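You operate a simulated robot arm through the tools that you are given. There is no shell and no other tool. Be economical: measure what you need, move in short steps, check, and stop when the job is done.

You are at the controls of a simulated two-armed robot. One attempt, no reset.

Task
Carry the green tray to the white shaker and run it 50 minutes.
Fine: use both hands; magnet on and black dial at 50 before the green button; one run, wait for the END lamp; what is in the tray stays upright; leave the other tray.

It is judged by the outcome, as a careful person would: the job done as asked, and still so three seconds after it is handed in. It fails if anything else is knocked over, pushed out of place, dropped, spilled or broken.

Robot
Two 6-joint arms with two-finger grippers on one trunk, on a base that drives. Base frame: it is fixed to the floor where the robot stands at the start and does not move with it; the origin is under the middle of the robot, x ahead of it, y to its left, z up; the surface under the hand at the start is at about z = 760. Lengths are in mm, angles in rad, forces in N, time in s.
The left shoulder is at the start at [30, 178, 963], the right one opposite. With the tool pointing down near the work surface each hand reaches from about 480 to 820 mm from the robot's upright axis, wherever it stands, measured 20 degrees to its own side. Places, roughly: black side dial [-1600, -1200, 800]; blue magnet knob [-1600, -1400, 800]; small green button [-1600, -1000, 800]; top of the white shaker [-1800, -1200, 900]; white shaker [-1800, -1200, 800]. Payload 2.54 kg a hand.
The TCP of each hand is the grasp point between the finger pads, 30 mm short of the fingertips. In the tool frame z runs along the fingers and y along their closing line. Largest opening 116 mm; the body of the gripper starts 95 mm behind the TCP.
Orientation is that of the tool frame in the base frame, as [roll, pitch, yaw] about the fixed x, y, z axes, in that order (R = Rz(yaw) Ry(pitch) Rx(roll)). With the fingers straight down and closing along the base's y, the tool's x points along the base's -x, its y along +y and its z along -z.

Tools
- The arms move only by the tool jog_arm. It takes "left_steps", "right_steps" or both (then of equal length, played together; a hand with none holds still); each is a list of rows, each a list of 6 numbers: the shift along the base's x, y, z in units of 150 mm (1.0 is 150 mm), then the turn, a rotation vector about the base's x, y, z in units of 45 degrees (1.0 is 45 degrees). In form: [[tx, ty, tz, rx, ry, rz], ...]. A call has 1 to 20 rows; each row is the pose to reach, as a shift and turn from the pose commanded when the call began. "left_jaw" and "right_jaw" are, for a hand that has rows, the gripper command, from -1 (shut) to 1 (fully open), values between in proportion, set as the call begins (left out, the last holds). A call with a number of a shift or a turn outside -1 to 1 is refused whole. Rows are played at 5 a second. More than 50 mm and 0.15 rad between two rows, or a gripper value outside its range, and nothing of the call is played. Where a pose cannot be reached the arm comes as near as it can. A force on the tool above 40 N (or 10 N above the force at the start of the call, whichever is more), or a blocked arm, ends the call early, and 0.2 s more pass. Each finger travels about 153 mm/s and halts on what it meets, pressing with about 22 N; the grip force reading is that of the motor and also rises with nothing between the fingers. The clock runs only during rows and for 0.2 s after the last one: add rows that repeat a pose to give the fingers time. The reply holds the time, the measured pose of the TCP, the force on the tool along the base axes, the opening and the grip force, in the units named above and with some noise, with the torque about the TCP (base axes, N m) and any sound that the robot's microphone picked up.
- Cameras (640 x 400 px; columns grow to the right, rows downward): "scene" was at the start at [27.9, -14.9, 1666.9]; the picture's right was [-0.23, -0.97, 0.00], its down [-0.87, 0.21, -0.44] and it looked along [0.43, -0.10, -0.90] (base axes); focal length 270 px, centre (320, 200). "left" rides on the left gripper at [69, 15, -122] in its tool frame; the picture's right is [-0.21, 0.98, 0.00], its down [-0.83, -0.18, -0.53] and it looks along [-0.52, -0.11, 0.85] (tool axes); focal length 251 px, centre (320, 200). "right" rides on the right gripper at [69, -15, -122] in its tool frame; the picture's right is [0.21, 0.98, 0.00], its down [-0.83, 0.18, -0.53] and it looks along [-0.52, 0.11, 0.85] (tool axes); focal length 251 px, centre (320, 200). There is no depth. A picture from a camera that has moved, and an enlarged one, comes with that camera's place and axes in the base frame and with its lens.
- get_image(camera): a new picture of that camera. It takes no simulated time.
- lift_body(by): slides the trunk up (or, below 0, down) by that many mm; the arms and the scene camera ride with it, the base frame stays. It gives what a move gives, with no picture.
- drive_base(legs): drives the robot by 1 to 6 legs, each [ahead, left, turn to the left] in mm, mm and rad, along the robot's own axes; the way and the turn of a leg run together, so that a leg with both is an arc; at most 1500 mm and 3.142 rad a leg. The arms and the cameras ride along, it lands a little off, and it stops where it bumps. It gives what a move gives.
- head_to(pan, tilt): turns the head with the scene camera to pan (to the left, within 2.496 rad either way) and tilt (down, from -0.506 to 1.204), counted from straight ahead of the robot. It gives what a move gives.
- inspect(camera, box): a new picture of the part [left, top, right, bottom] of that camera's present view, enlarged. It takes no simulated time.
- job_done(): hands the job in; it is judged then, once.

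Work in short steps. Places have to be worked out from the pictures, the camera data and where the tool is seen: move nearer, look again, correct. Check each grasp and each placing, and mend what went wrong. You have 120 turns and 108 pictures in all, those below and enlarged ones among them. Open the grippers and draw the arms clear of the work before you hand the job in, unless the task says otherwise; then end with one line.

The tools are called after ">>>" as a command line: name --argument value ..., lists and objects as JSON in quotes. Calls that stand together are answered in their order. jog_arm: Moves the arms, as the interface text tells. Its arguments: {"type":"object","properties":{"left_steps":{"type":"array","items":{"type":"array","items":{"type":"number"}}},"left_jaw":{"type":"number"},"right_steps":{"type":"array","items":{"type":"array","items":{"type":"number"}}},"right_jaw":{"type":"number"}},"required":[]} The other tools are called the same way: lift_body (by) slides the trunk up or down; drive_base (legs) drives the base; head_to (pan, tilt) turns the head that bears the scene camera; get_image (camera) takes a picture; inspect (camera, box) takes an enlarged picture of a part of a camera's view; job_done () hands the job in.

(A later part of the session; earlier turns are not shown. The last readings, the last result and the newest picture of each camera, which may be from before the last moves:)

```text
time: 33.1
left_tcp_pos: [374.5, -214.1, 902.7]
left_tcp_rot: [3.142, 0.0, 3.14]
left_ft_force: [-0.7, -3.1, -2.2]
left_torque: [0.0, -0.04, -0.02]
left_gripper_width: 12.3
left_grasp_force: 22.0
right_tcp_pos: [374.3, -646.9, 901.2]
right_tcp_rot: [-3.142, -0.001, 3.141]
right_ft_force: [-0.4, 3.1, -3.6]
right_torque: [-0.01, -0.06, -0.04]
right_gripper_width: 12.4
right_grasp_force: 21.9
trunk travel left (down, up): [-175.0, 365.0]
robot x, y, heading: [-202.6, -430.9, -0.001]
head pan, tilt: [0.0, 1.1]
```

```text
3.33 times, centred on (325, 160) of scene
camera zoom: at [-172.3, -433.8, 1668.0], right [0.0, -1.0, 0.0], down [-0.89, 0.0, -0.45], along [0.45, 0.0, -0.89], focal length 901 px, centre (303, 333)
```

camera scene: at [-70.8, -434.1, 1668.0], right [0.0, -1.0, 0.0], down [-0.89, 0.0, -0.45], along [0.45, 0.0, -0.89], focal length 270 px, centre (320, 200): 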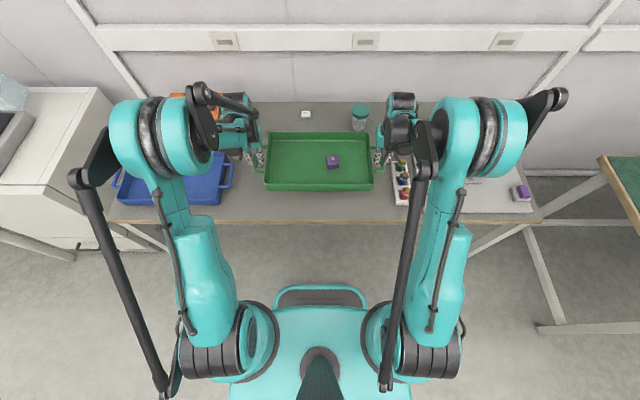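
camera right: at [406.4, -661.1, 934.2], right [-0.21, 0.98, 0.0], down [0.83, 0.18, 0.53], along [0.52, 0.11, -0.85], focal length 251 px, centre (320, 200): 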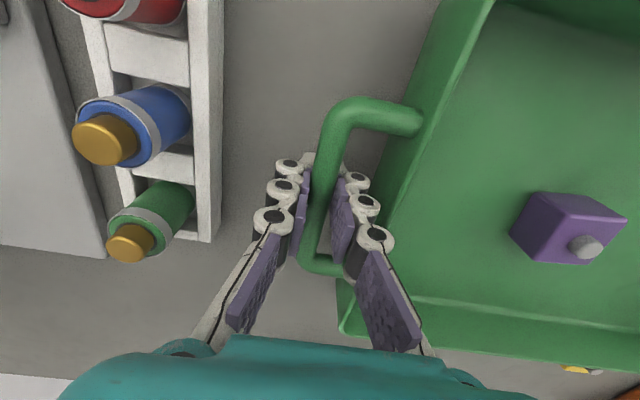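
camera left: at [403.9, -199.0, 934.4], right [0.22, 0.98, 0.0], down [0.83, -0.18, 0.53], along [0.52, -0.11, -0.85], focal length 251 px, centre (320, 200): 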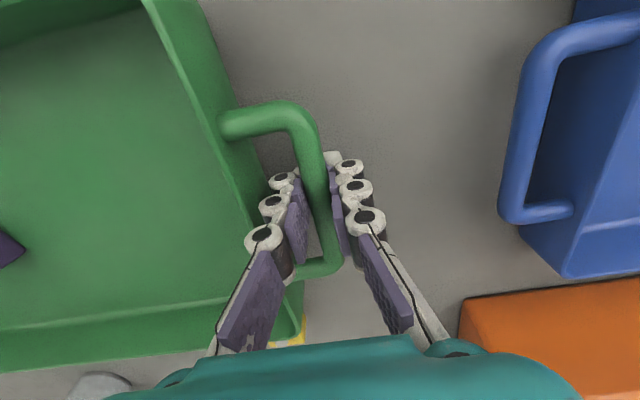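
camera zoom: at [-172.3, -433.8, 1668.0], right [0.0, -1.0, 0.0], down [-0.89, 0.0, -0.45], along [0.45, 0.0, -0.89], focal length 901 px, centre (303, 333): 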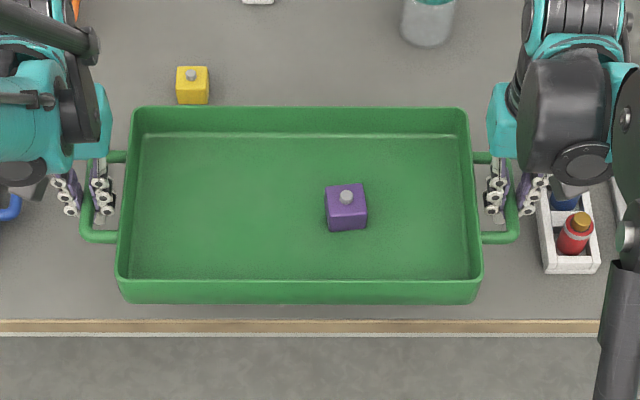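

Stable. I back away from the table further and make a first small turn as a test.

>>> drive_base --legs '[[-450, 0, 0], [0, 0, -0.3]]'

>>> get_image --camera "scene"

```text
time: 36.8
left_tcp_pos: [-37.7, -396.2, 900.7]
left_tcp_rot: [3.141, -0.001, 2.833]
left_ft_force: [-0.7, -1.6, -3.2]
left_torque: [0.06, 0.03, 0.02]
left_gripper_width: 12.2
left_grasp_force: 22.3
right_tcp_pos: [-167.6, -809.9, 901.8]
right_tcp_rot: [3.139, 0.0, 2.834]
right_ft_force: [0.2, 0.9, -3.6]
right_torque: [0.0, 0.0, -0.05]
right_gripper_width: 12.2
right_grasp_force: 21.5
trunk travel left (down, up): [-175.0, 365.0]
robot x, y, heading: [-651.9, -434.5, -0.31]
head pan, tilt: [0.0, 1.1]
```

```text
79 pictures are left
camera scene: at [-623.6, -443.7, 1668.0], right [-0.3, -0.95, 0.0], down [-0.85, 0.27, -0.45], along [0.43, -0.14, -0.89], focal length 270 px, centre (320, 200)
```

scene: 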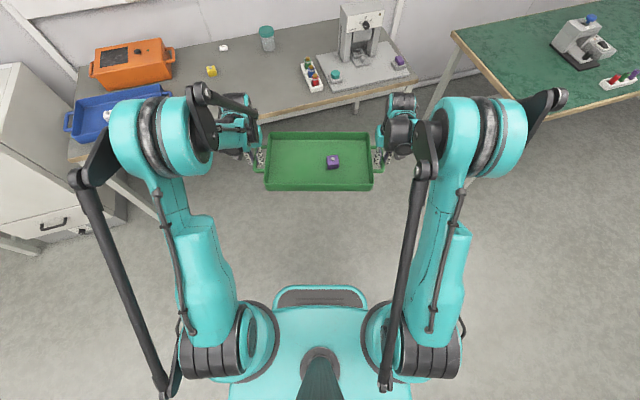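

All steady. I turn the rest of the way in several legs, staying clear of tables.

>>> drive_base --legs '[[0, 0, -0.71], [0, 0, -0.71], [0, 0, -0.71], [0, 0, -0.7]]'

>>> head_to --pan 0.3 --tilt 0.6

>>> get_image --camera "scene"

```text
time: 44.8
left_tcp_pos: [-1229.4, -651.0, 900.7]
left_tcp_rot: [-3.141, 0.001, 0.0]
left_ft_force: [0.3, 0.9, -3.1]
left_torque: [0.02, -0.04, 0.03]
left_gripper_width: 12.1
left_grasp_force: 22.0
right_tcp_pos: [-1231.3, -219.9, 901.5]
right_tcp_rot: [-3.141, 0.0, 0.0]
right_ft_force: [-0.4, -1.2, -3.9]
right_torque: [0.02, -0.01, -0.05]
right_gripper_width: 12.4
right_grasp_force: 22.1
trunk travel left (down, up): [-175.0, 365.0]
robot x, y, heading: [-655.4, -430.2, 3.137]
head pan, tilt: [0.0, 1.1]
```

```text
time: 45.7
left_tcp_pos: [-1230.3, -651.5, 901.3]
left_tcp_rot: [3.141, 0.001, -0.002]
left_ft_force: [0.2, 0.7, -2.2]
left_torque: [0.01, -0.01, 0.03]
left_gripper_width: 12.1
left_grasp_force: 22.1
right_tcp_pos: [-1231.3, -219.7, 902.1]
right_tcp_rot: [3.141, 0.0, -0.001]
right_ft_force: [-0.1, -0.8, -3.6]
right_torque: [0.0, -0.03, -0.05]
right_gripper_width: 12.2
right_grasp_force: 22.1
trunk travel left (down, up): [-175.0, 365.0]
robot x, y, heading: [-657.3, -432.9, 3.14]
head pan, tilt: [0.3, 0.6]
```

```text
78 pictures are left
camera scene: at [-711.5, -458.6, 1706.5], right [-0.29, 0.96, 0.0], down [0.54, 0.17, -0.82], along [-0.79, -0.24, -0.57], focal length 270 px, centre (320, 200)
```

scene: 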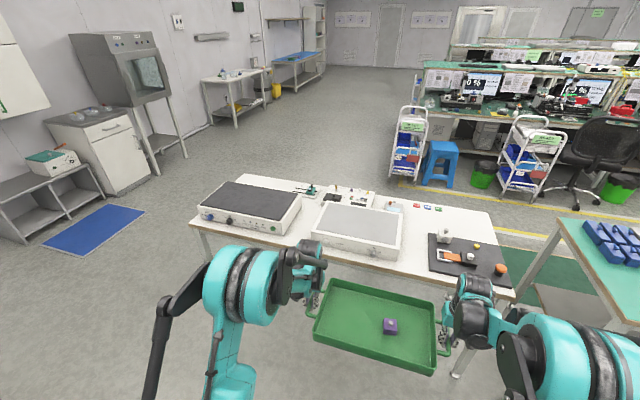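

Now facing the bench. I drive sideways to y ≈ -1200, still well back, and look at the shaker.

>>> drive_base --legs '[[0, 760, 0]]'

>>> head_to --pan 0 --tilt 0.7

>>> get_image --camera "scene"

```text
time: 49.9
left_tcp_pos: [-1235.1, -1416.9, 900.7]
left_tcp_rot: [-3.14, 0.001, -0.008]
left_ft_force: [1.1, 0.9, -3.6]
left_torque: [0.03, 0.02, -0.04]
left_gripper_width: 12.3
left_grasp_force: 22.6
right_tcp_pos: [-1232.8, -985.3, 900.9]
right_tcp_rot: [3.141, -0.001, -0.007]
right_ft_force: [-0.6, -1.5, -2.8]
right_torque: [0.03, -0.03, -0.09]
right_gripper_width: 12.3
right_grasp_force: 22.2
trunk travel left (down, up): [-175.0, 365.0]
robot x, y, heading: [-658.8, -1200.7, 3.131]
head pan, tilt: [0.3, 0.6]
```

```text
time: 50.6
left_tcp_pos: [-1235.0, -1416.1, 901.1]
left_tcp_rot: [-3.141, 0.0, -0.009]
left_ft_force: [0.8, 1.1, -2.5]
left_torque: [0.0, 0.0, 0.0]
left_gripper_width: 12.0
left_grasp_force: 21.7
right_tcp_pos: [-1232.3, -984.0, 900.5]
right_tcp_rot: [3.142, 0.001, -0.007]
right_ft_force: [-0.2, -0.6, -4.3]
right_torque: [0.01, -0.03, -0.09]
right_gripper_width: 12.6
right_grasp_force: 22.4
trunk travel left (down, up): [-175.0, 365.0]
robot x, y, heading: [-659.5, -1201.8, 3.131]
head pan, tilt: [0.0, 0.7]
```

```text
77 pictures are left
camera scene: at [-715.3, -1201.8, 1698.0], right [0.01, 1.0, 0.0], down [0.64, 0.0, -0.76], along [-0.76, 0.01, -0.64], focal length 270 px, centre (320, 200)
```

scene: 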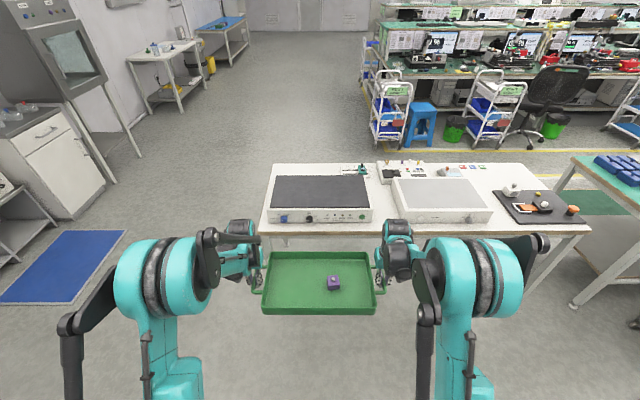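

>>> inspect --camera "scene" --box '[250, 155, 500, 255]'

>>> inspect --camera "scene" --box '[260, 165, 390, 245]'

```text
2.56 times, centred on (375, 205) of scene
camera zoom: at [-715.3, -1201.8, 1698.0], right [0.01, 1.0, 0.0], down [0.64, 0.0, -0.76], along [-0.76, 0.01, -0.64], focal length 692 px, centre (179, 187)
```

zoom: 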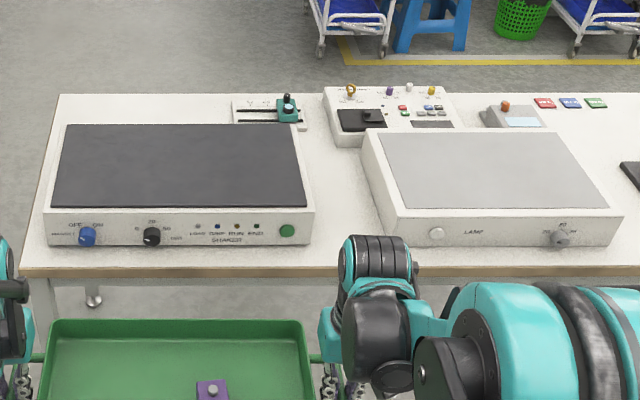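

```text
4.92 times, centred on (325, 205) of scene
camera zoom: at [-715.3, -1201.8, 1698.0], right [0.01, 1.0, 0.0], down [0.64, 0.0, -0.76], along [-0.76, 0.01, -0.64], focal length 1331 px, centre (295, 175)
```

zoom: 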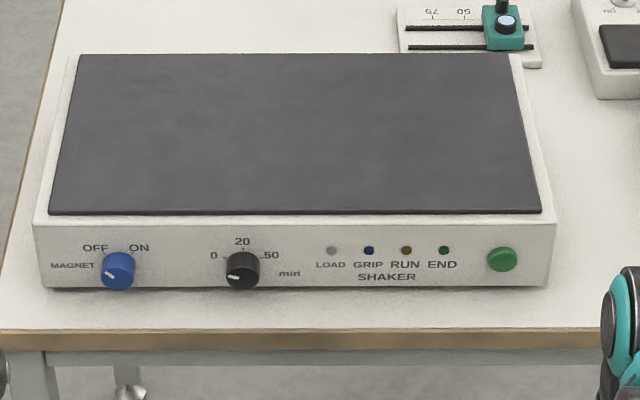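

The shaker: pad about 470 × 260 mm centred near [-1786, -1192], top around z ≈ 860, controls on the front face: magnet knob, black dial (0–20–50), lamps and green button. I raise the tray 90 mm with the arms before approaching.

>>> jog_arm --left_steps '[[0, 0, 0.06, 0, 0, 0], [0, 0, 0.12, 0, 0, 0], [0, 0, 0.18, 0, 0, 0], [0, 0, 0.24, 0, 0, 0], [0, 0, 0.3, 0, 0, 0], [0, 0, 0.36, 0, 0, 0], [0, 0, 0.42, 0, 0, 0], [0, 0, 0.48, 0, 0, 0], [0, 0, 0.54, 0, 0, 0], [0, 0, 0.6, 0, 0, 0]]' --right_steps '[[0, 0, 0.06, 0, 0, 0], [0, 0, 0.12, 0, 0, 0], [0, 0, 0.18, 0, 0, 0], [0, 0, 0.24, 0, 0, 0], [0, 0, 0.3, 0, 0, 0], [0, 0, 0.36, 0, 0, 0], [0, 0, 0.42, 0, 0, 0], [0, 0, 0.48, 0, 0, 0], [0, 0, 0.54, 0, 0, 0], [0, 0, 0.6, 0, 0, 0]]'

>>> drive_base --legs '[[250, 0, 0.01]]'

>>> get_image --camera "scene"

>>> get_image --camera "right"

>>> get_image --camera "left"

```text
time: 52.9
left_tcp_pos: [-1233.2, -1416.8, 991.6]
left_tcp_rot: [3.141, 0.002, -0.008]
left_ft_force: [1.3, 7.2, -3.7]
left_torque: [-0.02, 0.06, 0.06]
left_gripper_width: 12.5
left_grasp_force: 22.0
right_tcp_pos: [-1231.5, -984.5, 990.9]
right_tcp_rot: [-3.142, 0.0, -0.006]
right_ft_force: [0.3, -7.9, -3.3]
right_torque: [0.07, -0.09, -0.06]
right_gripper_width: 12.4
right_grasp_force: 22.3
trunk travel left (down, up): [-175.0, 365.0]
robot x, y, heading: [-656.9, -1202.9, 3.133]
head pan, tilt: [0.0, 0.7]
```

```text
time: 54.7
left_tcp_pos: [-1482.6, -1418.4, 990.2]
left_tcp_rot: [3.139, -0.001, -0.005]
left_ft_force: [-0.1, 11.7, -3.4]
left_torque: [-0.04, -0.11, 0.05]
left_gripper_width: 12.2
left_grasp_force: 21.7
right_tcp_pos: [-1483.7, -985.3, 989.7]
right_tcp_rot: [-3.14, -0.001, -0.001]
right_ft_force: [-0.3, -10.9, -3.5]
right_torque: [0.04, 0.01, 0.02]
right_gripper_width: 12.2
right_grasp_force: 22.4
trunk travel left (down, up): [-175.0, 365.0]
robot x, y, heading: [-904.9, -1199.2, 3.139]
head pan, tilt: [0.0, 0.7]
```

```text
74 pictures are left
camera scene: at [-967.1, -1200.6, 1697.9], right [0.0, 1.0, 0.0], down [0.65, 0.0, -0.76], along [-0.76, 0.0, -0.65], focal length 270 px, centre (320, 200)
```

scene: 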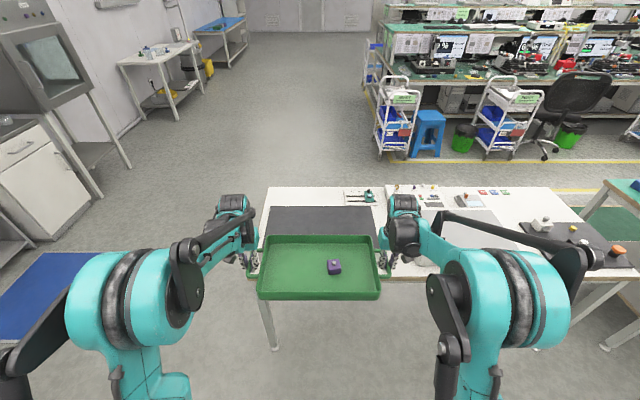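

```text
73 pictures are left
camera right: at [-1414.2, -971.0, 1112.6], right [0.21, -0.98, 0.0], down [-0.83, -0.18, 0.53], along [-0.52, -0.11, -0.85], focal length 251 px, centre (320, 200)
```

right: 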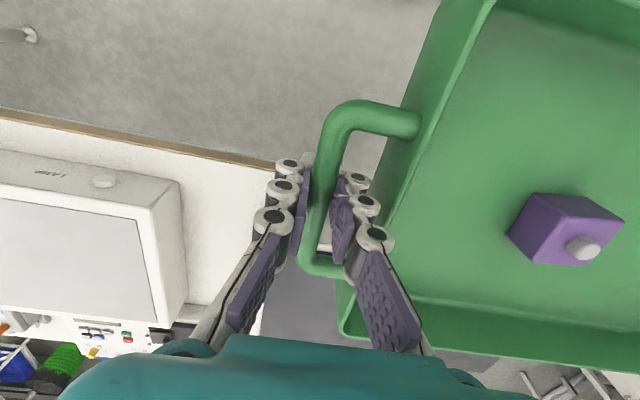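

```text
72 pictures are left
camera left: at [-1415.8, -1433.9, 1113.6], right [-0.22, -0.98, 0.0], down [-0.83, 0.18, 0.53], along [-0.52, 0.12, -0.85], focal length 251 px, centre (320, 200)
```

left: 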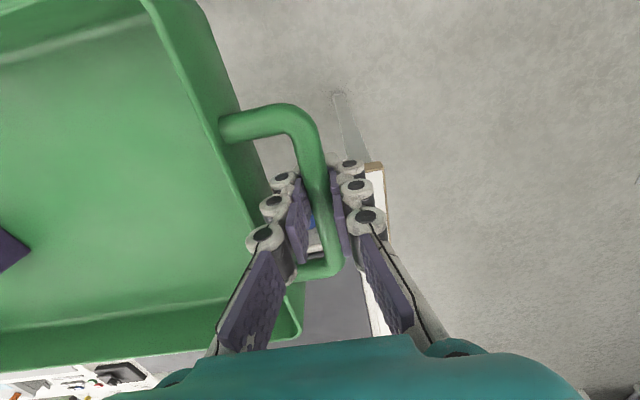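

I zoom to triangulate the pad's back edge and the table edge for height.

>>> inspect --camera "scene" --box '[250, 180, 410, 280]'

```text
4.00 times, centred on (330, 230) of scene
camera zoom: at [-967.1, -1200.6, 1697.9], right [0.0, 1.0, 0.0], down [0.65, 0.0, -0.76], along [-0.76, 0.0, -0.65], focal length 1081 px, centre (280, 80)
```

zoom: 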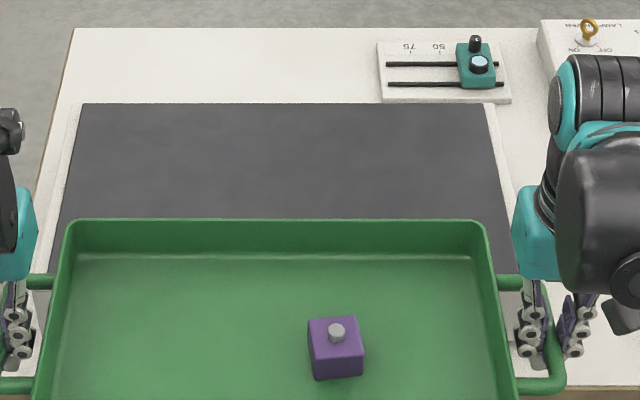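

Triangulated: pad top z ≈ 848, spanning x -1670…-1936, centre about [-1800, -1192]. The tray centre is at [-1483, -1202]; I drive ahead 315 and 10 to the right.

>>> drive_base --legs '[[200, -10, 0], [115, 0, 0]]'

>>> head_to --pan 0 --tilt 1.0

>>> get_image --camera "scene"

>>> get_image --camera "left"

>>> get_image --camera "right"

```text
time: 57.1
left_tcp_pos: [-1797.9, -1407.7, 991.2]
left_tcp_rot: [3.14, -0.001, -0.005]
left_ft_force: [-1.3, 2.2, -3.4]
left_torque: [-0.01, -0.04, 0.04]
left_gripper_width: 12.0
left_grasp_force: 22.1
right_tcp_pos: [-1797.9, -972.7, 989.6]
right_tcp_rot: [-3.14, -0.003, -0.003]
right_ft_force: [-0.1, -2.5, -4.9]
right_torque: [0.0, -0.06, 0.0]
right_gripper_width: 12.4
right_grasp_force: 21.6
trunk travel left (down, up): [-175.0, 365.0]
robot x, y, heading: [-1221.2, -1192.2, 3.14]
head pan, tilt: [0.0, 0.7]
```

```text
time: 57.9
left_tcp_pos: [-1796.4, -1404.8, 990.7]
left_tcp_rot: [3.14, 0.001, -0.005]
left_ft_force: [-1.0, 1.6, -3.2]
left_torque: [-0.02, -0.01, 0.05]
left_gripper_width: 12.2
left_grasp_force: 21.6
right_tcp_pos: [-1795.6, -974.8, 989.8]
right_tcp_rot: [-3.141, 0.0, -0.004]
right_ft_force: [0.0, -1.0, -4.1]
right_torque: [-0.02, -0.03, 0.0]
right_gripper_width: 12.3
right_grasp_force: 21.4
trunk travel left (down, up): [-175.0, 365.0]
robot x, y, heading: [-1221.1, -1189.9, 3.135]
head pan, tilt: [0.0, 1.0]
```

```text
70 pictures are left
camera scene: at [-1263.9, -1189.3, 1674.6], right [0.0, 1.0, 0.0], down [0.84, 0.0, -0.54], along [-0.54, 0.0, -0.84], focal length 270 px, centre (320, 200)
```

scene: 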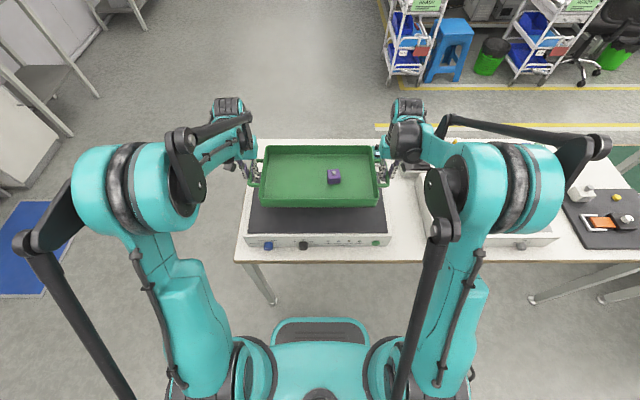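

```text
69 pictures are left
camera left: at [-1729.0, -1421.7, 1114.1], right [-0.22, -0.98, 0.0], down [-0.82, 0.19, 0.53], along [-0.52, 0.12, -0.85], focal length 251 px, centre (320, 200)
```

left: 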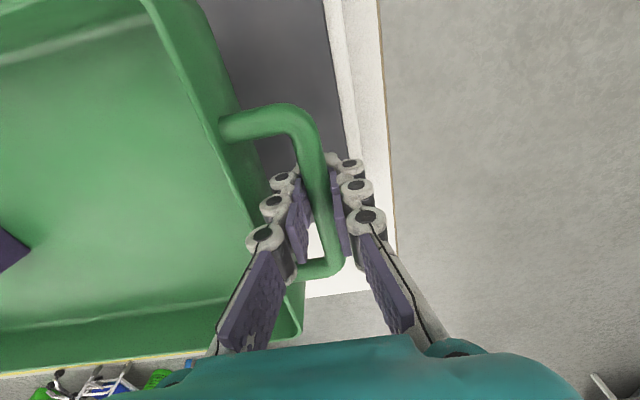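

```text
68 pictures are left
camera right: at [-1726.5, -958.9, 1113.2], right [0.21, -0.98, 0.0], down [-0.83, -0.18, 0.53], along [-0.52, -0.11, -0.85], focal length 251 px, centre (320, 200)
```

right: 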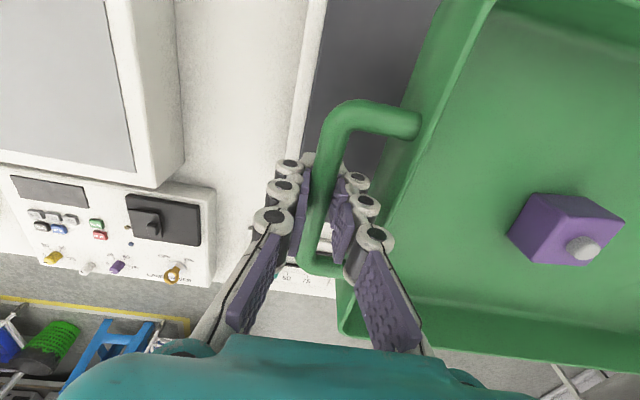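

I zoom on the pad edges to refine the placing point.

>>> inspect --camera "scene" --box '[230, 130, 410, 260]'

```text
3.08 times, centred on (320, 195) of scene
camera zoom: at [-1263.9, -1189.3, 1674.6], right [0.0, 1.0, 0.0], down [0.84, 0.0, -0.54], along [-0.54, 0.0, -0.84], focal length 832 px, centre (320, 215)
```

zoom: 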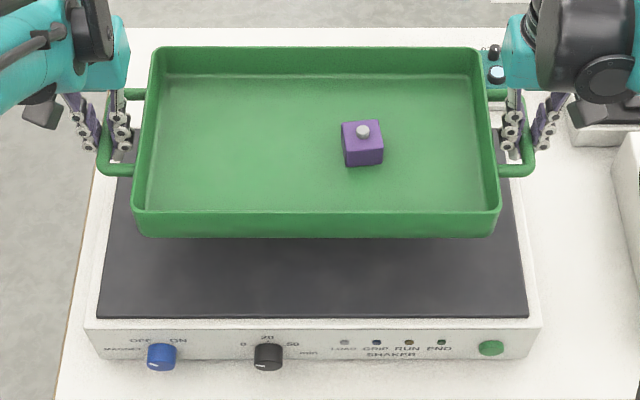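

Refined: pad top z ≈ 857, x -1658…-1922, so centre [-1790, -1193]; contact should come at TCP z ≈ 890. I shift by [+6, -3] and lower 85 mm.

>>> jog_arm --left_steps '[[0.02, -0.01, 0, 0, 0, 0], [0.04, -0.02, -0.06, 0, 0, 0], [0.04, -0.02, -0.12, 0, 0, 0], [0.04, -0.02, -0.18, 0, 0, 0], [0.04, -0.02, -0.24, 0, 0, 0], [0.04, -0.02, -0.3, 0, 0, 0], [0.04, -0.02, -0.36, 0, 0, 0], [0.04, -0.02, -0.42, 0, 0, 0], [0.04, -0.02, -0.48, 0, 0, 0], [0.04, -0.02, -0.54, 0, 0, 0], [0.04, -0.02, -0.56, 0, 0, 0]]' --right_steps '[[0.02, -0.01, 0, 0, 0, 0], [0.04, -0.02, -0.06, 0, 0, 0], [0.04, -0.02, -0.12, 0, 0, 0], [0.04, -0.02, -0.18, 0, 0, 0], [0.04, -0.02, -0.24, 0, 0, 0], [0.04, -0.02, -0.3, 0, 0, 0], [0.04, -0.02, -0.36, 0, 0, 0], [0.04, -0.02, -0.42, 0, 0, 0], [0.04, -0.02, -0.48, 0, 0, 0], [0.04, -0.02, -0.54, 0, 0, 0], [0.04, -0.02, -0.56, 0, 0, 0]]'

>>> inspect --camera "scene" --box '[230, 130, 410, 260]'

>>> get_image --camera "left"

```text
time: 60.3
left_tcp_pos: [-1791.7, -1408.9, 906.8]
left_tcp_rot: [3.141, 0.001, -0.005]
left_ft_force: [0.4, 5.9, -3.0]
left_torque: [-0.06, 0.02, 0.02]
left_gripper_width: 12.2
left_grasp_force: 21.5
right_tcp_pos: [-1790.7, -977.9, 906.8]
right_tcp_rot: [3.141, -0.001, -0.002]
right_ft_force: [-0.4, -5.2, -3.6]
right_torque: [0.04, -0.09, -0.03]
right_gripper_width: 12.4
right_grasp_force: 21.8
trunk travel left (down, up): [-175.0, 365.0]
robot x, y, heading: [-1219.8, -1187.0, 3.14]
head pan, tilt: [0.0, 1.0]
```

```text
3.08 times, centred on (320, 195) of scene
camera zoom: at [-1264.2, -1189.2, 1674.6], right [0.0, 1.0, 0.0], down [0.84, 0.0, -0.54], along [-0.54, 0.0, -0.84], focal length 832 px, centre (320, 215)
```

zoom: 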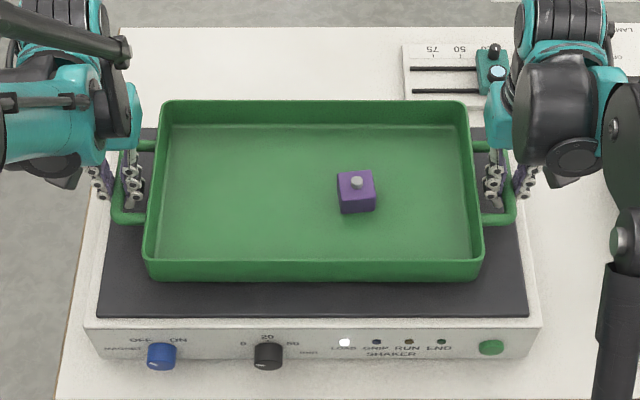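

```text
65 pictures are left
camera left: at [-1723.3, -1424.9, 1029.9], right [-0.22, -0.98, 0.0], down [-0.83, 0.19, 0.53], along [-0.52, 0.12, -0.85], focal length 251 px, centre (320, 200)
```

left: 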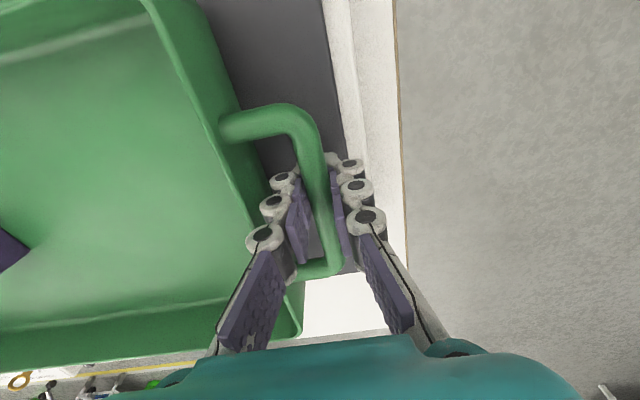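

The LOAD lamp already lit and the tray is centred over the pad. I lower it the last ~18 mm slowly.

>>> jog_arm --left_steps '[[0, 0, -0.02, 0, 0, 0], [0, 0, -0.04, 0, 0, 0], [0, 0, -0.06, 0, 0, 0], [0, 0, -0.08, 0, 0, 0], [0, 0, -0.09, 0, 0, 0], [0, 0, -0.1, 0, 0, 0], [0, 0, -0.1, 0, 0, 0]]' --right_steps '[[0, 0, -0.02, 0, 0, 0], [0, 0, -0.04, 0, 0, 0], [0, 0, -0.06, 0, 0, 0], [0, 0, -0.08, 0, 0, 0], [0, 0, -0.09, 0, 0, 0], [0, 0, -0.1, 0, 0, 0], [0, 0, -0.1, 0, 0, 0]]'

```text
time: 61.9
left_tcp_pos: [-1788.8, -1409.7, 893.1]
left_tcp_rot: [-3.141, 0.001, -0.004]
left_ft_force: [-3.9, -2.1, 14.6]
left_torque: [0.0, 0.0, 0.09]
left_gripper_width: 12.2
left_grasp_force: 22.3
right_tcp_pos: [-1789.1, -977.3, 892.6]
right_tcp_rot: [3.141, 0.002, -0.002]
right_ft_force: [-3.0, -1.2, 13.6]
right_torque: [0.0, -0.01, 0.05]
right_gripper_width: 12.3
right_grasp_force: 22.1
trunk travel left (down, up): [-175.0, 365.0]
robot x, y, heading: [-1217.6, -1188.0, 3.133]
head pan, tilt: [0.0, 1.0]
```

Contact (≈14 N up on both hands). I ease up 1 mm and open the jaws to 28 mm.

>>> jog_arm --left_steps '[[0, 0, 0.008, 0, 0, 0], [0, 0, 0.008, 0, 0, 0]]' --right_steps '[[0, 0, 0.008, 0, 0, 0], [0, 0, 0.008, 0, 0, 0]]'

>>> jog_arm --left_steps '[[0, 0, 0, 0, 0, 0], [0, 0, 0, 0, 0, 0], [0, 0, 0, 0, 0, 0]]' --right_steps '[[0, 0, 0, 0, 0, 0], [0, 0, 0, 0, 0, 0], [0, 0, 0, 0, 0, 0]]' --left_jaw -0.54 --right_jaw -0.54

>>> get_image --camera "left"

>>> get_image --camera "right"

```text
time: 62.5
left_tcp_pos: [-1790.3, -1409.0, 892.8]
left_tcp_rot: [3.141, 0.0, -0.005]
left_ft_force: [0.1, -3.7, -2.3]
left_torque: [0.01, 0.07, 0.05]
left_gripper_width: 12.3
left_grasp_force: 22.1
right_tcp_pos: [-1789.7, -976.5, 891.9]
right_tcp_rot: [3.14, 0.0, -0.004]
right_ft_force: [0.8, 3.2, -1.0]
right_torque: [-0.03, 0.3, 0.04]
right_gripper_width: 12.0
right_grasp_force: 21.8
trunk travel left (down, up): [-175.0, 365.0]
robot x, y, heading: [-1220.6, -1190.4, 3.14]
head pan, tilt: [0.0, 1.0]
```

```text
time: 63.3
left_tcp_pos: [-1790.4, -1409.5, 893.8]
left_tcp_rot: [3.141, 0.0, -0.006]
left_ft_force: [0.1, -0.1, 0.2]
left_torque: [0.0, -0.01, -0.02]
left_gripper_width: 26.6
left_grasp_force: 0.1
right_tcp_pos: [-1790.1, -977.5, 892.9]
right_tcp_rot: [3.141, 0.001, -0.003]
right_ft_force: [-0.6, 0.0, 0.0]
right_torque: [0.02, -0.01, 0.0]
right_gripper_width: 26.4
right_grasp_force: 0.0
trunk travel left (down, up): [-175.0, 365.0]
robot x, y, heading: [-1220.7, -1185.9, 3.136]
head pan, tilt: [0.0, 1.0]
```

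```text
64 pictures are left
camera left: at [-1722.4, -1424.3, 1016.0], right [-0.22, -0.98, 0.0], down [-0.82, 0.19, 0.53], along [-0.52, 0.12, -0.85], focal length 251 px, centre (320, 200)
```

left: 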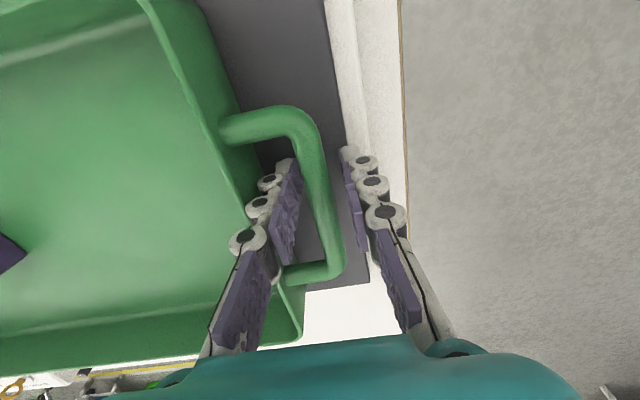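

```text
63 pictures are left
camera right: at [-1720.0, -962.1, 1015.3], right [0.21, -0.98, 0.0], down [-0.83, -0.18, 0.53], along [-0.52, -0.11, -0.85], focal length 251 px, centre (320, 200)
```

right: 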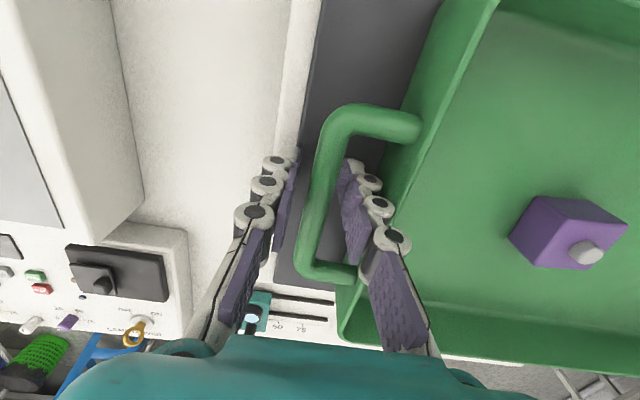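

Released cleanly. I raise both hands straight up clear of the tray.

>>> jog_arm --left_steps '[[0, 0, 0.1, 0, 0, 0], [0, 0, 0.25, 0, 0, 0], [0, 0, 0.5, 0, 0, 0], [0, 0, 0.75, 0, 0, 0], [0, 0, 1, 0, 0, 0]]' --right_steps '[[0, 0, 0.1, 0, 0, 0], [0, 0, 0.25, 0, 0, 0], [0, 0, 0.5, 0, 0, 0], [0, 0, 0.75, 0, 0, 0], [0, 0, 1, 0, 0, 0]]'

>>> get_image --camera "scene"

>>> inspect --camera "scene" --box '[230, 130, 410, 260]'

```text
time: 64.5
left_tcp_pos: [-1788.3, -1407.6, 1045.0]
left_tcp_rot: [-3.14, 0.002, -0.005]
left_ft_force: [-0.3, 0.6, 1.0]
left_torque: [0.02, -0.01, 0.04]
left_gripper_width: 26.8
left_grasp_force: 0.0
right_tcp_pos: [-1790.3, -977.0, 1042.2]
right_tcp_rot: [-3.14, 0.003, -0.003]
right_ft_force: [0.6, 0.2, -0.5]
right_torque: [-0.02, 0.01, -0.01]
right_gripper_width: 26.6
right_grasp_force: 0.1
trunk travel left (down, up): [-175.0, 365.0]
robot x, y, heading: [-1217.9, -1190.2, 3.141]
head pan, tilt: [0.0, 1.0]
```

```text
62 pictures are left
camera scene: at [-1261.5, -1189.5, 1674.7], right [0.0, 1.0, 0.0], down [0.84, 0.0, -0.54], along [-0.54, 0.0, -0.84], focal length 270 px, centre (320, 200)
```

scene: 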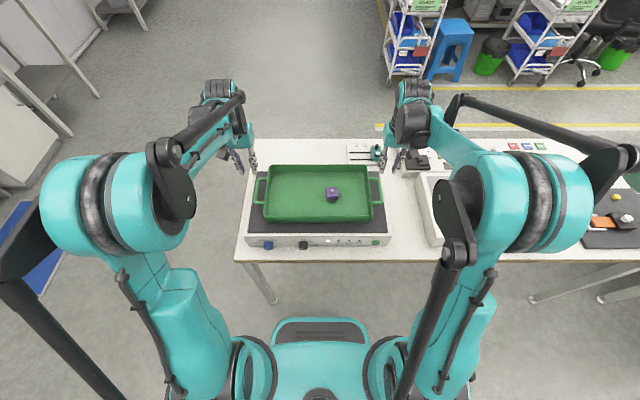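

```text
3.08 times, centred on (320, 195) of scene
camera zoom: at [-1261.5, -1189.5, 1674.7], right [0.0, 1.0, 0.0], down [0.84, 0.0, -0.54], along [-0.54, 0.0, -0.84], focal length 832 px, centre (320, 215)
```

zoom: 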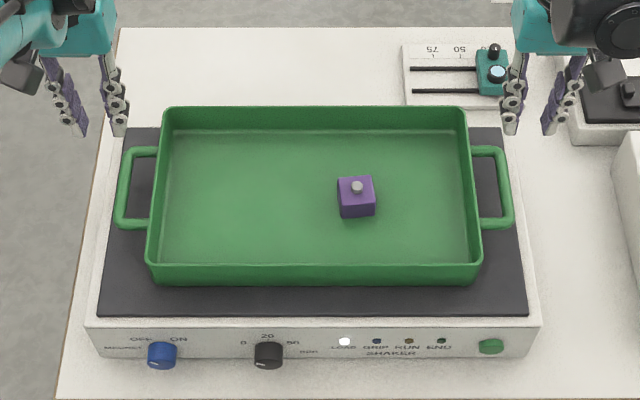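

The tray sits well inside the pad, LOAD lit. Now I back off about 345 mm so the hands can work the front panel, and look at it closely.

>>> drive_base --legs '[[-345, 0, 0]]'

>>> head_to --pan 0 --tilt 0.8

>>> inspect --camera "scene" --box '[260, 170, 380, 245]'

```text
time: 66.7
left_tcp_pos: [-1442.1, -1408.2, 1043.6]
left_tcp_rot: [-3.141, 0.001, -0.008]
left_ft_force: [0.8, -0.1, 0.7]
left_torque: [-0.03, 0.01, -0.01]
left_gripper_width: 26.6
left_grasp_force: 0.1
right_tcp_pos: [-1443.1, -976.7, 1041.5]
right_tcp_rot: [3.141, -0.001, -0.008]
right_ft_force: [0.0, 0.1, -0.1]
right_torque: [0.0, 0.08, -0.01]
right_gripper_width: 26.7
right_grasp_force: 0.0
trunk travel left (down, up): [-175.0, 365.0]
robot x, y, heading: [-875.8, -1193.0, 3.129]
head pan, tilt: [0.0, 1.0]
```

```text
time: 67.5
left_tcp_pos: [-1445.0, -1408.3, 1043.9]
left_tcp_rot: [-3.141, 0.0, -0.012]
left_ft_force: [0.1, 0.1, -0.3]
left_torque: [0.02, -0.02, -0.02]
left_gripper_width: 27.0
left_grasp_force: 0.0
right_tcp_pos: [-1443.9, -974.4, 1041.1]
right_tcp_rot: [-3.14, 0.002, -0.007]
right_ft_force: [0.4, -0.9, 0.2]
right_torque: [-0.01, -0.01, 0.0]
right_gripper_width: 26.7
right_grasp_force: 0.1
trunk travel left (down, up): [-175.0, 365.0]
robot x, y, heading: [-871.3, -1189.3, 3.125]
head pan, tilt: [0.0, 0.799]
```

```text
5.33 times, centred on (320, 208) of scene
camera zoom: at [-928.3, -1191.2, 1689.7], right [0.01, 1.0, 0.0], down [0.72, -0.01, -0.7], along [-0.7, 0.01, -0.72], focal length 1442 px, centre (320, 160)
```

zoom: 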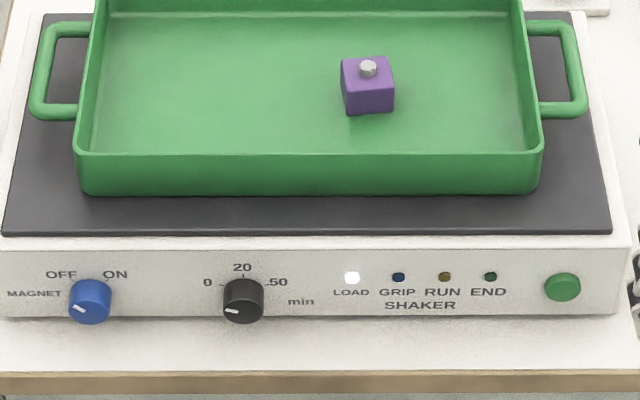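

To read and turn the knobs I tilt the left hand to point at the panel (tool along -x). First half of the turn while moving forward and over the blue knob's y ≈ -1367.

>>> jog_arm --left_steps '[[-0.13, 0.05, 0, 0, 0.167, 0], [-0.26, 0.1, 0, 0, 0.333, 0], [-0.39, 0.15, 0, 0, 0.5, 0], [-0.52, 0.2, 0, 0, 0.667, 0], [-0.65, 0.25, 0, 0, 0.833, 0], [-0.75, 0.27, 0, 0, 1, 0]]'

>>> jog_arm --left_steps '[[0, 0, 0, 0, 0.167, 0], [0, 0, -0.1, 0, 0.333, 0], [0, 0, -0.2, 0, 0.5, 0], [0, 0, -0.3, 0, 0.667, 0], [0, 0, -0.4, 0, 0.833, 0], [0, 0, -0.5, 0, 1, 0]]'

>>> get_image --camera "left"

>>> get_image --camera "scene"

```text
time: 68.9
left_tcp_pos: [-1555.3, -1366.9, 1041.9]
left_tcp_rot: [3.134, 0.786, -0.012]
left_ft_force: [0.6, 0.8, 0.3]
left_torque: [0.0, 0.0, 0.0]
left_gripper_width: 26.7
left_grasp_force: 0.0
right_tcp_pos: [-1443.2, -975.1, 1042.6]
right_tcp_rot: [3.141, 0.0, -0.008]
right_ft_force: [0.2, -0.1, -0.4]
right_torque: [-0.03, 0.01, -0.01]
right_gripper_width: 26.9
right_grasp_force: 0.0
trunk travel left (down, up): [-175.0, 365.0]
robot x, y, heading: [-874.3, -1191.2, 3.133]
head pan, tilt: [0.0, 0.799]
```

```text
time: 70.3
left_tcp_pos: [-1612.7, -1368.6, 1013.6]
left_tcp_rot: [2.567, 1.556, -0.574]
left_ft_force: [0.0, 0.7, 0.5]
left_torque: [-0.03, 0.02, 0.01]
left_gripper_width: 26.8
left_grasp_force: 0.0
left hand out of reach, approached as far as the arm can: row 4, 5, 6
right_tcp_pos: [-1443.7, -975.2, 1040.7]
right_tcp_rot: [-3.141, -0.001, -0.007]
right_ft_force: [-0.3, 0.9, 0.3]
right_torque: [0.01, -0.01, -0.04]
right_gripper_width: 26.3
right_grasp_force: 0.0
trunk travel left (down, up): [-175.0, 365.0]
robot x, y, heading: [-876.2, -1190.4, 3.132]
head pan, tilt: [0.0, 0.799]
```

```text
59 pictures are left
camera left: at [-1492.0, -1382.5, 946.1], right [0.0, -0.98, 0.22], down [0.52, 0.19, 0.83], along [-0.85, 0.12, 0.51], focal length 251 px, centre (320, 200)
```

left: 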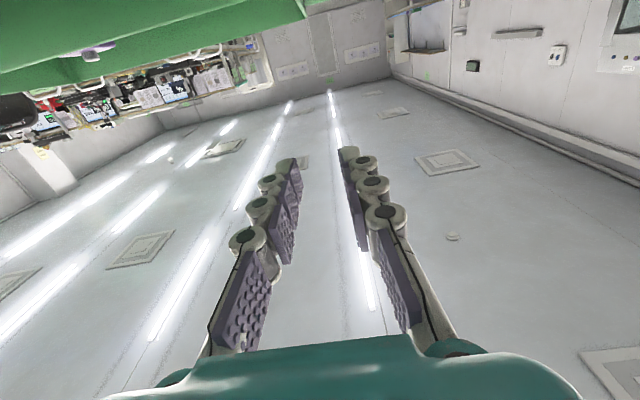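

```text
58 pictures are left
camera scene: at [-929.5, -1191.4, 1689.7], right [0.01, 1.0, 0.0], down [0.72, -0.01, -0.7], along [-0.7, 0.01, -0.72], focal length 270 px, centre (320, 200)
```

scene: 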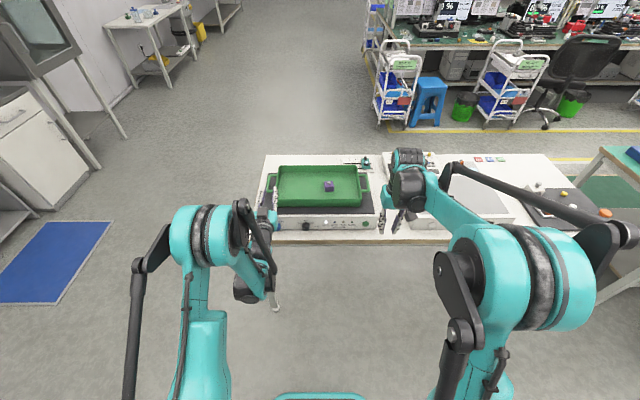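

The hand is near its inner reach limit at that height. I back the robot 80 mm, then lower the hand toward panel height and look with its camera.

>>> drive_base --legs '[[-80, 0, 0]]'

>>> jog_arm --left_steps '[[0, 0, -0.2, 0, 0, 0], [0, 0, -0.4, 0, 0, 0], [0, 0, -0.6, 0, 0, 0], [0, 0, -0.8, 0, 0, 0], [0, 0, -0.9, 0, 0, 0], [0, 0, -0.9, 0, 0, 0]]'

>>> get_image --camera "left"

```text
time: 71.3
left_tcp_pos: [-1531.4, -1368.2, 1014.7]
left_tcp_rot: [2.465, 1.556, -0.675]
left_ft_force: [1.4, -0.1, -0.7]
left_torque: [-0.01, -0.04, 0.02]
left_gripper_width: 27.1
left_grasp_force: 0.0
right_tcp_pos: [-1363.2, -976.5, 1042.7]
right_tcp_rot: [3.14, 0.002, -0.008]
right_ft_force: [0.9, -0.2, 1.5]
right_torque: [0.01, 0.04, 0.0]
right_gripper_width: 26.9
right_grasp_force: 0.1
trunk travel left (down, up): [-175.0, 365.0]
robot x, y, heading: [-792.9, -1190.1, 3.135]
head pan, tilt: [0.0, 0.799]
```

```text
time: 72.7
left_tcp_pos: [-1589.4, -1369.4, 891.9]
left_tcp_rot: [2.497, 1.558, -0.646]
left_ft_force: [-0.6, 0.1, 0.0]
left_torque: [0.02, 0.04, -0.02]
left_gripper_width: 26.6
left_grasp_force: 0.0
left hand out of reach, approached as far as the arm can: row 1, 2, 3, 4, 5, 6
right_tcp_pos: [-1364.2, -977.0, 1042.5]
right_tcp_rot: [3.141, 0.0, -0.007]
right_ft_force: [-0.7, 0.9, -0.4]
right_torque: [-0.05, 0.02, 0.01]
right_gripper_width: 26.6
right_grasp_force: 0.1
trunk travel left (down, up): [-175.0, 365.0]
robot x, y, heading: [-795.0, -1191.1, 3.133]
head pan, tilt: [0.0, 0.799]
```

```text
57 pictures are left
camera left: at [-1468.1, -1385.0, 825.4], right [0.0, -0.97, 0.22], down [0.52, 0.19, 0.83], along [-0.85, 0.12, 0.51], focal length 251 px, centre (320, 200)
```

left: 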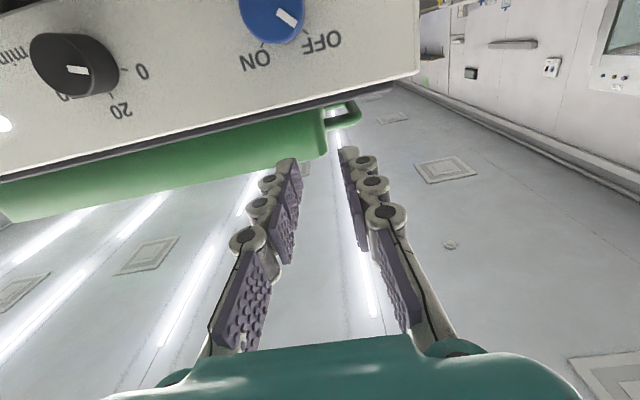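

The wrist view is upside-down but shows the magnet pointer at OFF and the black dial near 0. I need more stand-off: back 80 mm more, then settle the hand at z ≈ 832 in front of the panel.

>>> drive_base --legs '[[-90, 0, 0]]'

>>> jog_arm --left_steps '[[-0.1, 0, 0, 0, 0, 0], [-0.2, 0, 0, 0, 0, 0], [-0.3, 0, 0, 0, 0, 0], [-0.3, 0, 0, 0, 0, 0]]'

>>> get_image --camera "left"

```text
time: 73.8
left_tcp_pos: [-1502.0, -1371.0, 893.8]
left_tcp_rot: [2.466, 1.557, -0.67]
left_ft_force: [0.7, -0.1, -0.4]
left_torque: [0.02, -0.01, 0.0]
left_gripper_width: 26.6
left_grasp_force: 0.1
right_tcp_pos: [-1275.5, -976.8, 1042.8]
right_tcp_rot: [3.14, 0.001, -0.003]
right_ft_force: [0.9, 0.3, 0.0]
right_torque: [0.01, 0.04, 0.02]
right_gripper_width: 26.8
right_grasp_force: 0.0
trunk travel left (down, up): [-175.0, 365.0]
robot x, y, heading: [-707.1, -1197.4, 3.135]
head pan, tilt: [0.0, 0.799]
```

```text
time: 74.8
left_tcp_pos: [-1545.8, -1370.4, 892.0]
left_tcp_rot: [2.509, 1.557, -0.633]
left_ft_force: [-0.9, 0.0, -0.5]
left_torque: [0.0, 0.01, 0.01]
left_gripper_width: 26.4
left_grasp_force: 0.1
right_tcp_pos: [-1277.0, -977.4, 1041.6]
right_tcp_rot: [3.14, 0.0, -0.005]
right_ft_force: [0.3, -0.6, 0.2]
right_torque: [0.01, 0.01, -0.01]
right_gripper_width: 26.5
right_grasp_force: 0.1
trunk travel left (down, up): [-175.0, 365.0]
robot x, y, heading: [-710.5, -1191.4, 3.131]
head pan, tilt: [0.0, 0.799]
```

```text
56 pictures are left
camera left: at [-1424.8, -1386.5, 824.8], right [0.0, -0.97, 0.22], down [0.52, 0.19, 0.83], along [-0.85, 0.12, 0.51], focal length 251 px, centre (320, 200)
```

left: 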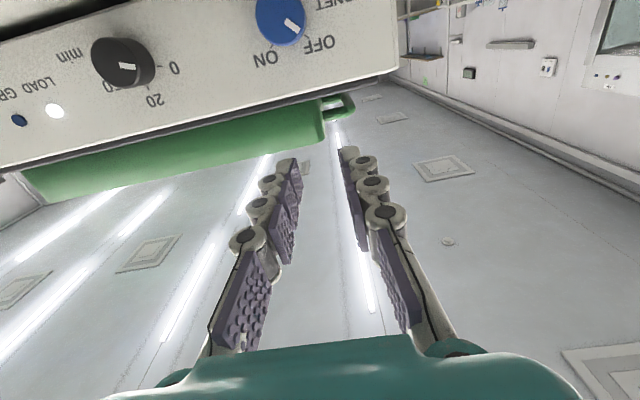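

Good, the pose is reachable here. Now I lower toward knob height (z ≈ 806) at this distance.

>>> jog_arm --left_steps '[[0, 0, -0.15, 0, 0, 0], [0, 0, -0.3, 0, 0, 0], [0, 0, -0.45, 0, 0, 0], [0, 0, -0.57, 0, 0, 0], [0, 0, -0.57, 0, 0, 0]]'

>>> get_image --camera "left"

```text
time: 76.0
left_tcp_pos: [-1532.5, -1370.4, 851.4]
left_tcp_rot: [2.567, 1.556, -0.571]
left_ft_force: [0.4, 0.3, -0.5]
left_torque: [0.01, 0.01, -0.02]
left_gripper_width: 26.9
left_grasp_force: 0.1
left hand out of reach, approached as far as the arm can: row 2, 3, 4, 5
right_tcp_pos: [-1277.2, -977.9, 1041.6]
right_tcp_rot: [3.141, 0.0, -0.006]
right_ft_force: [-0.5, 0.1, 0.0]
right_torque: [0.05, 0.0, 0.0]
right_gripper_width: 26.7
right_grasp_force: 0.0
trunk travel left (down, up): [-175.0, 365.0]
robot x, y, heading: [-707.3, -1189.3, 3.137]
head pan, tilt: [0.0, 0.799]
```

```text
55 pictures are left
camera left: at [-1410.8, -1386.1, 784.3], right [0.0, -0.97, 0.22], down [0.52, 0.19, 0.83], along [-0.85, 0.12, 0.51], focal length 251 px, centre (320, 200)
```

left: 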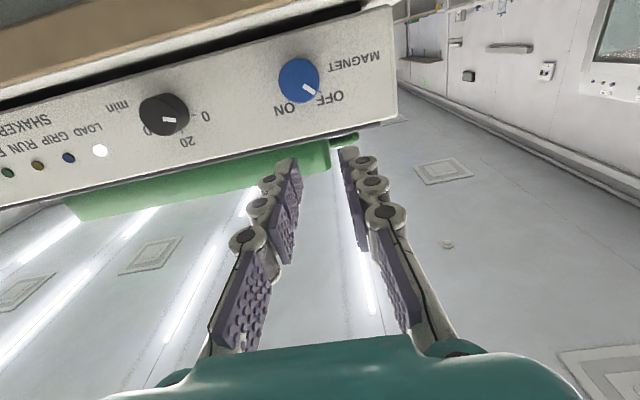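

Height is limited by the arm; I will lower the trunk instead. First a close look at the knobs.

>>> inspect --camera "left" --box '[90, 40, 390, 180]'

>>> lift_body --by -120

```text
2.13 times, centred on (240, 110) of left
camera zoom: at [-1410.8, -1386.1, 784.3], right [0.0, -0.97, 0.22], down [0.52, 0.19, 0.83], along [-0.85, 0.12, 0.51], focal length 536 px, centre (491, 392)
```

zoom: 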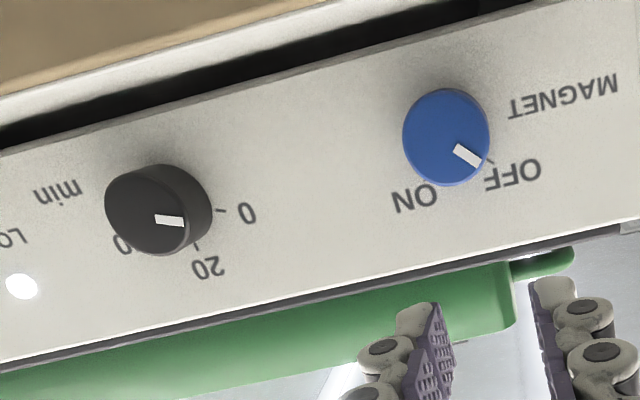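

```text
time: 77.5
left_tcp_pos: [-1532.0, -1371.9, 731.7]
left_tcp_rot: [2.567, 1.557, -0.574]
left_ft_force: [0.0, -0.4, -0.4]
left_torque: [0.0, 0.0, -0.02]
left_gripper_width: 26.7
left_grasp_force: 0.1
right_tcp_pos: [-1277.2, -977.3, 922.8]
right_tcp_rot: [-3.14, 0.001, -0.005]
right_ft_force: [0.2, -0.5, 0.5]
right_torque: [0.0, 0.02, -0.03]
right_gripper_width: 26.7
right_grasp_force: 0.1
trunk travel left (down, up): [-55.0, 485.0]
robot x, y, heading: [-707.3, -1191.6, 3.136]
head pan, tilt: [0.0, 0.799]
```

Trunk down, hand at z ≈ 732, clear of the table edge. Blue knob is at about [-1625, -1365, 804], black dial at y ≈ -1244. I raise the hand to knob height, open wider and pre-turn +45° about x so the grip can swing from OFF to ON.

>>> jog_arm --left_steps '[[0, 0.01, 0.12, 0.167, 0, 0], [0, 0.02, 0.24, 0.333, 0, 0], [0, 0.03, 0.36, 0.5, 0, 0], [0, 0.04, 0.48, 0.667, 0, 0], [0, 0.045, 0.48, 0.833, 0, 0], [0, 0.045, 0.48, 1, 0, 0]]' --left_jaw 0.03

>>> get_image --camera "left"

>>> inspect --camera "scene" --box '[210, 150, 390, 260]'

```text
time: 78.9
left_tcp_pos: [-1532.0, -1362.7, 802.5]
left_tcp_rot: [-1.587, 0.793, 1.552]
left_ft_force: [0.5, -0.9, -0.4]
left_torque: [0.0, 0.01, -0.02]
left_gripper_width: 59.9
left_grasp_force: 0.1
right_tcp_pos: [-1276.4, -977.5, 922.1]
right_tcp_rot: [3.141, -0.001, -0.006]
right_ft_force: [0.2, -0.6, 0.3]
right_torque: [-0.05, 0.0, 0.02]
right_gripper_width: 26.7
right_grasp_force: 0.1
trunk travel left (down, up): [-55.0, 485.0]
robot x, y, heading: [-707.0, -1190.7, 3.135]
head pan, tilt: [0.0, 0.799]
```

```text
53 pictures are left
camera left: at [-1411.2, -1326.7, 745.4], right [0.0, -0.85, -0.53], down [0.52, -0.46, 0.72], along [-0.85, -0.28, 0.44], focal length 251 px, centre (320, 200)
```

left: 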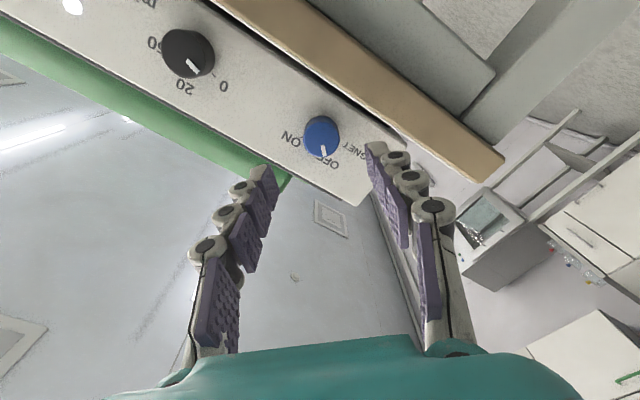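

```text
3.56 times, centred on (300, 205) of scene
camera zoom: at [-761.2, -1192.5, 1569.7], right [0.01, 1.0, 0.0], down [0.72, 0.0, -0.7], along [-0.7, 0.0, -0.72], focal length 961 px, centre (391, 182)
```

zoom: 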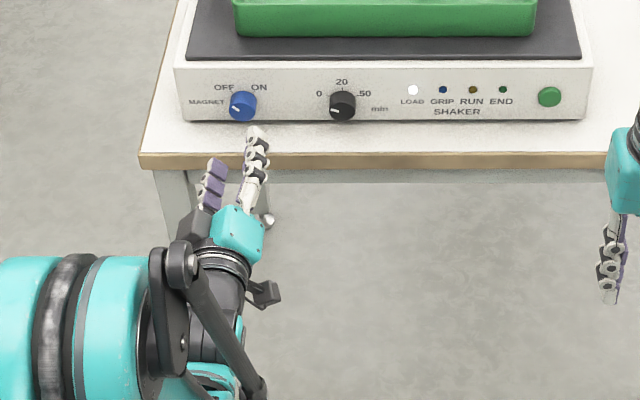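

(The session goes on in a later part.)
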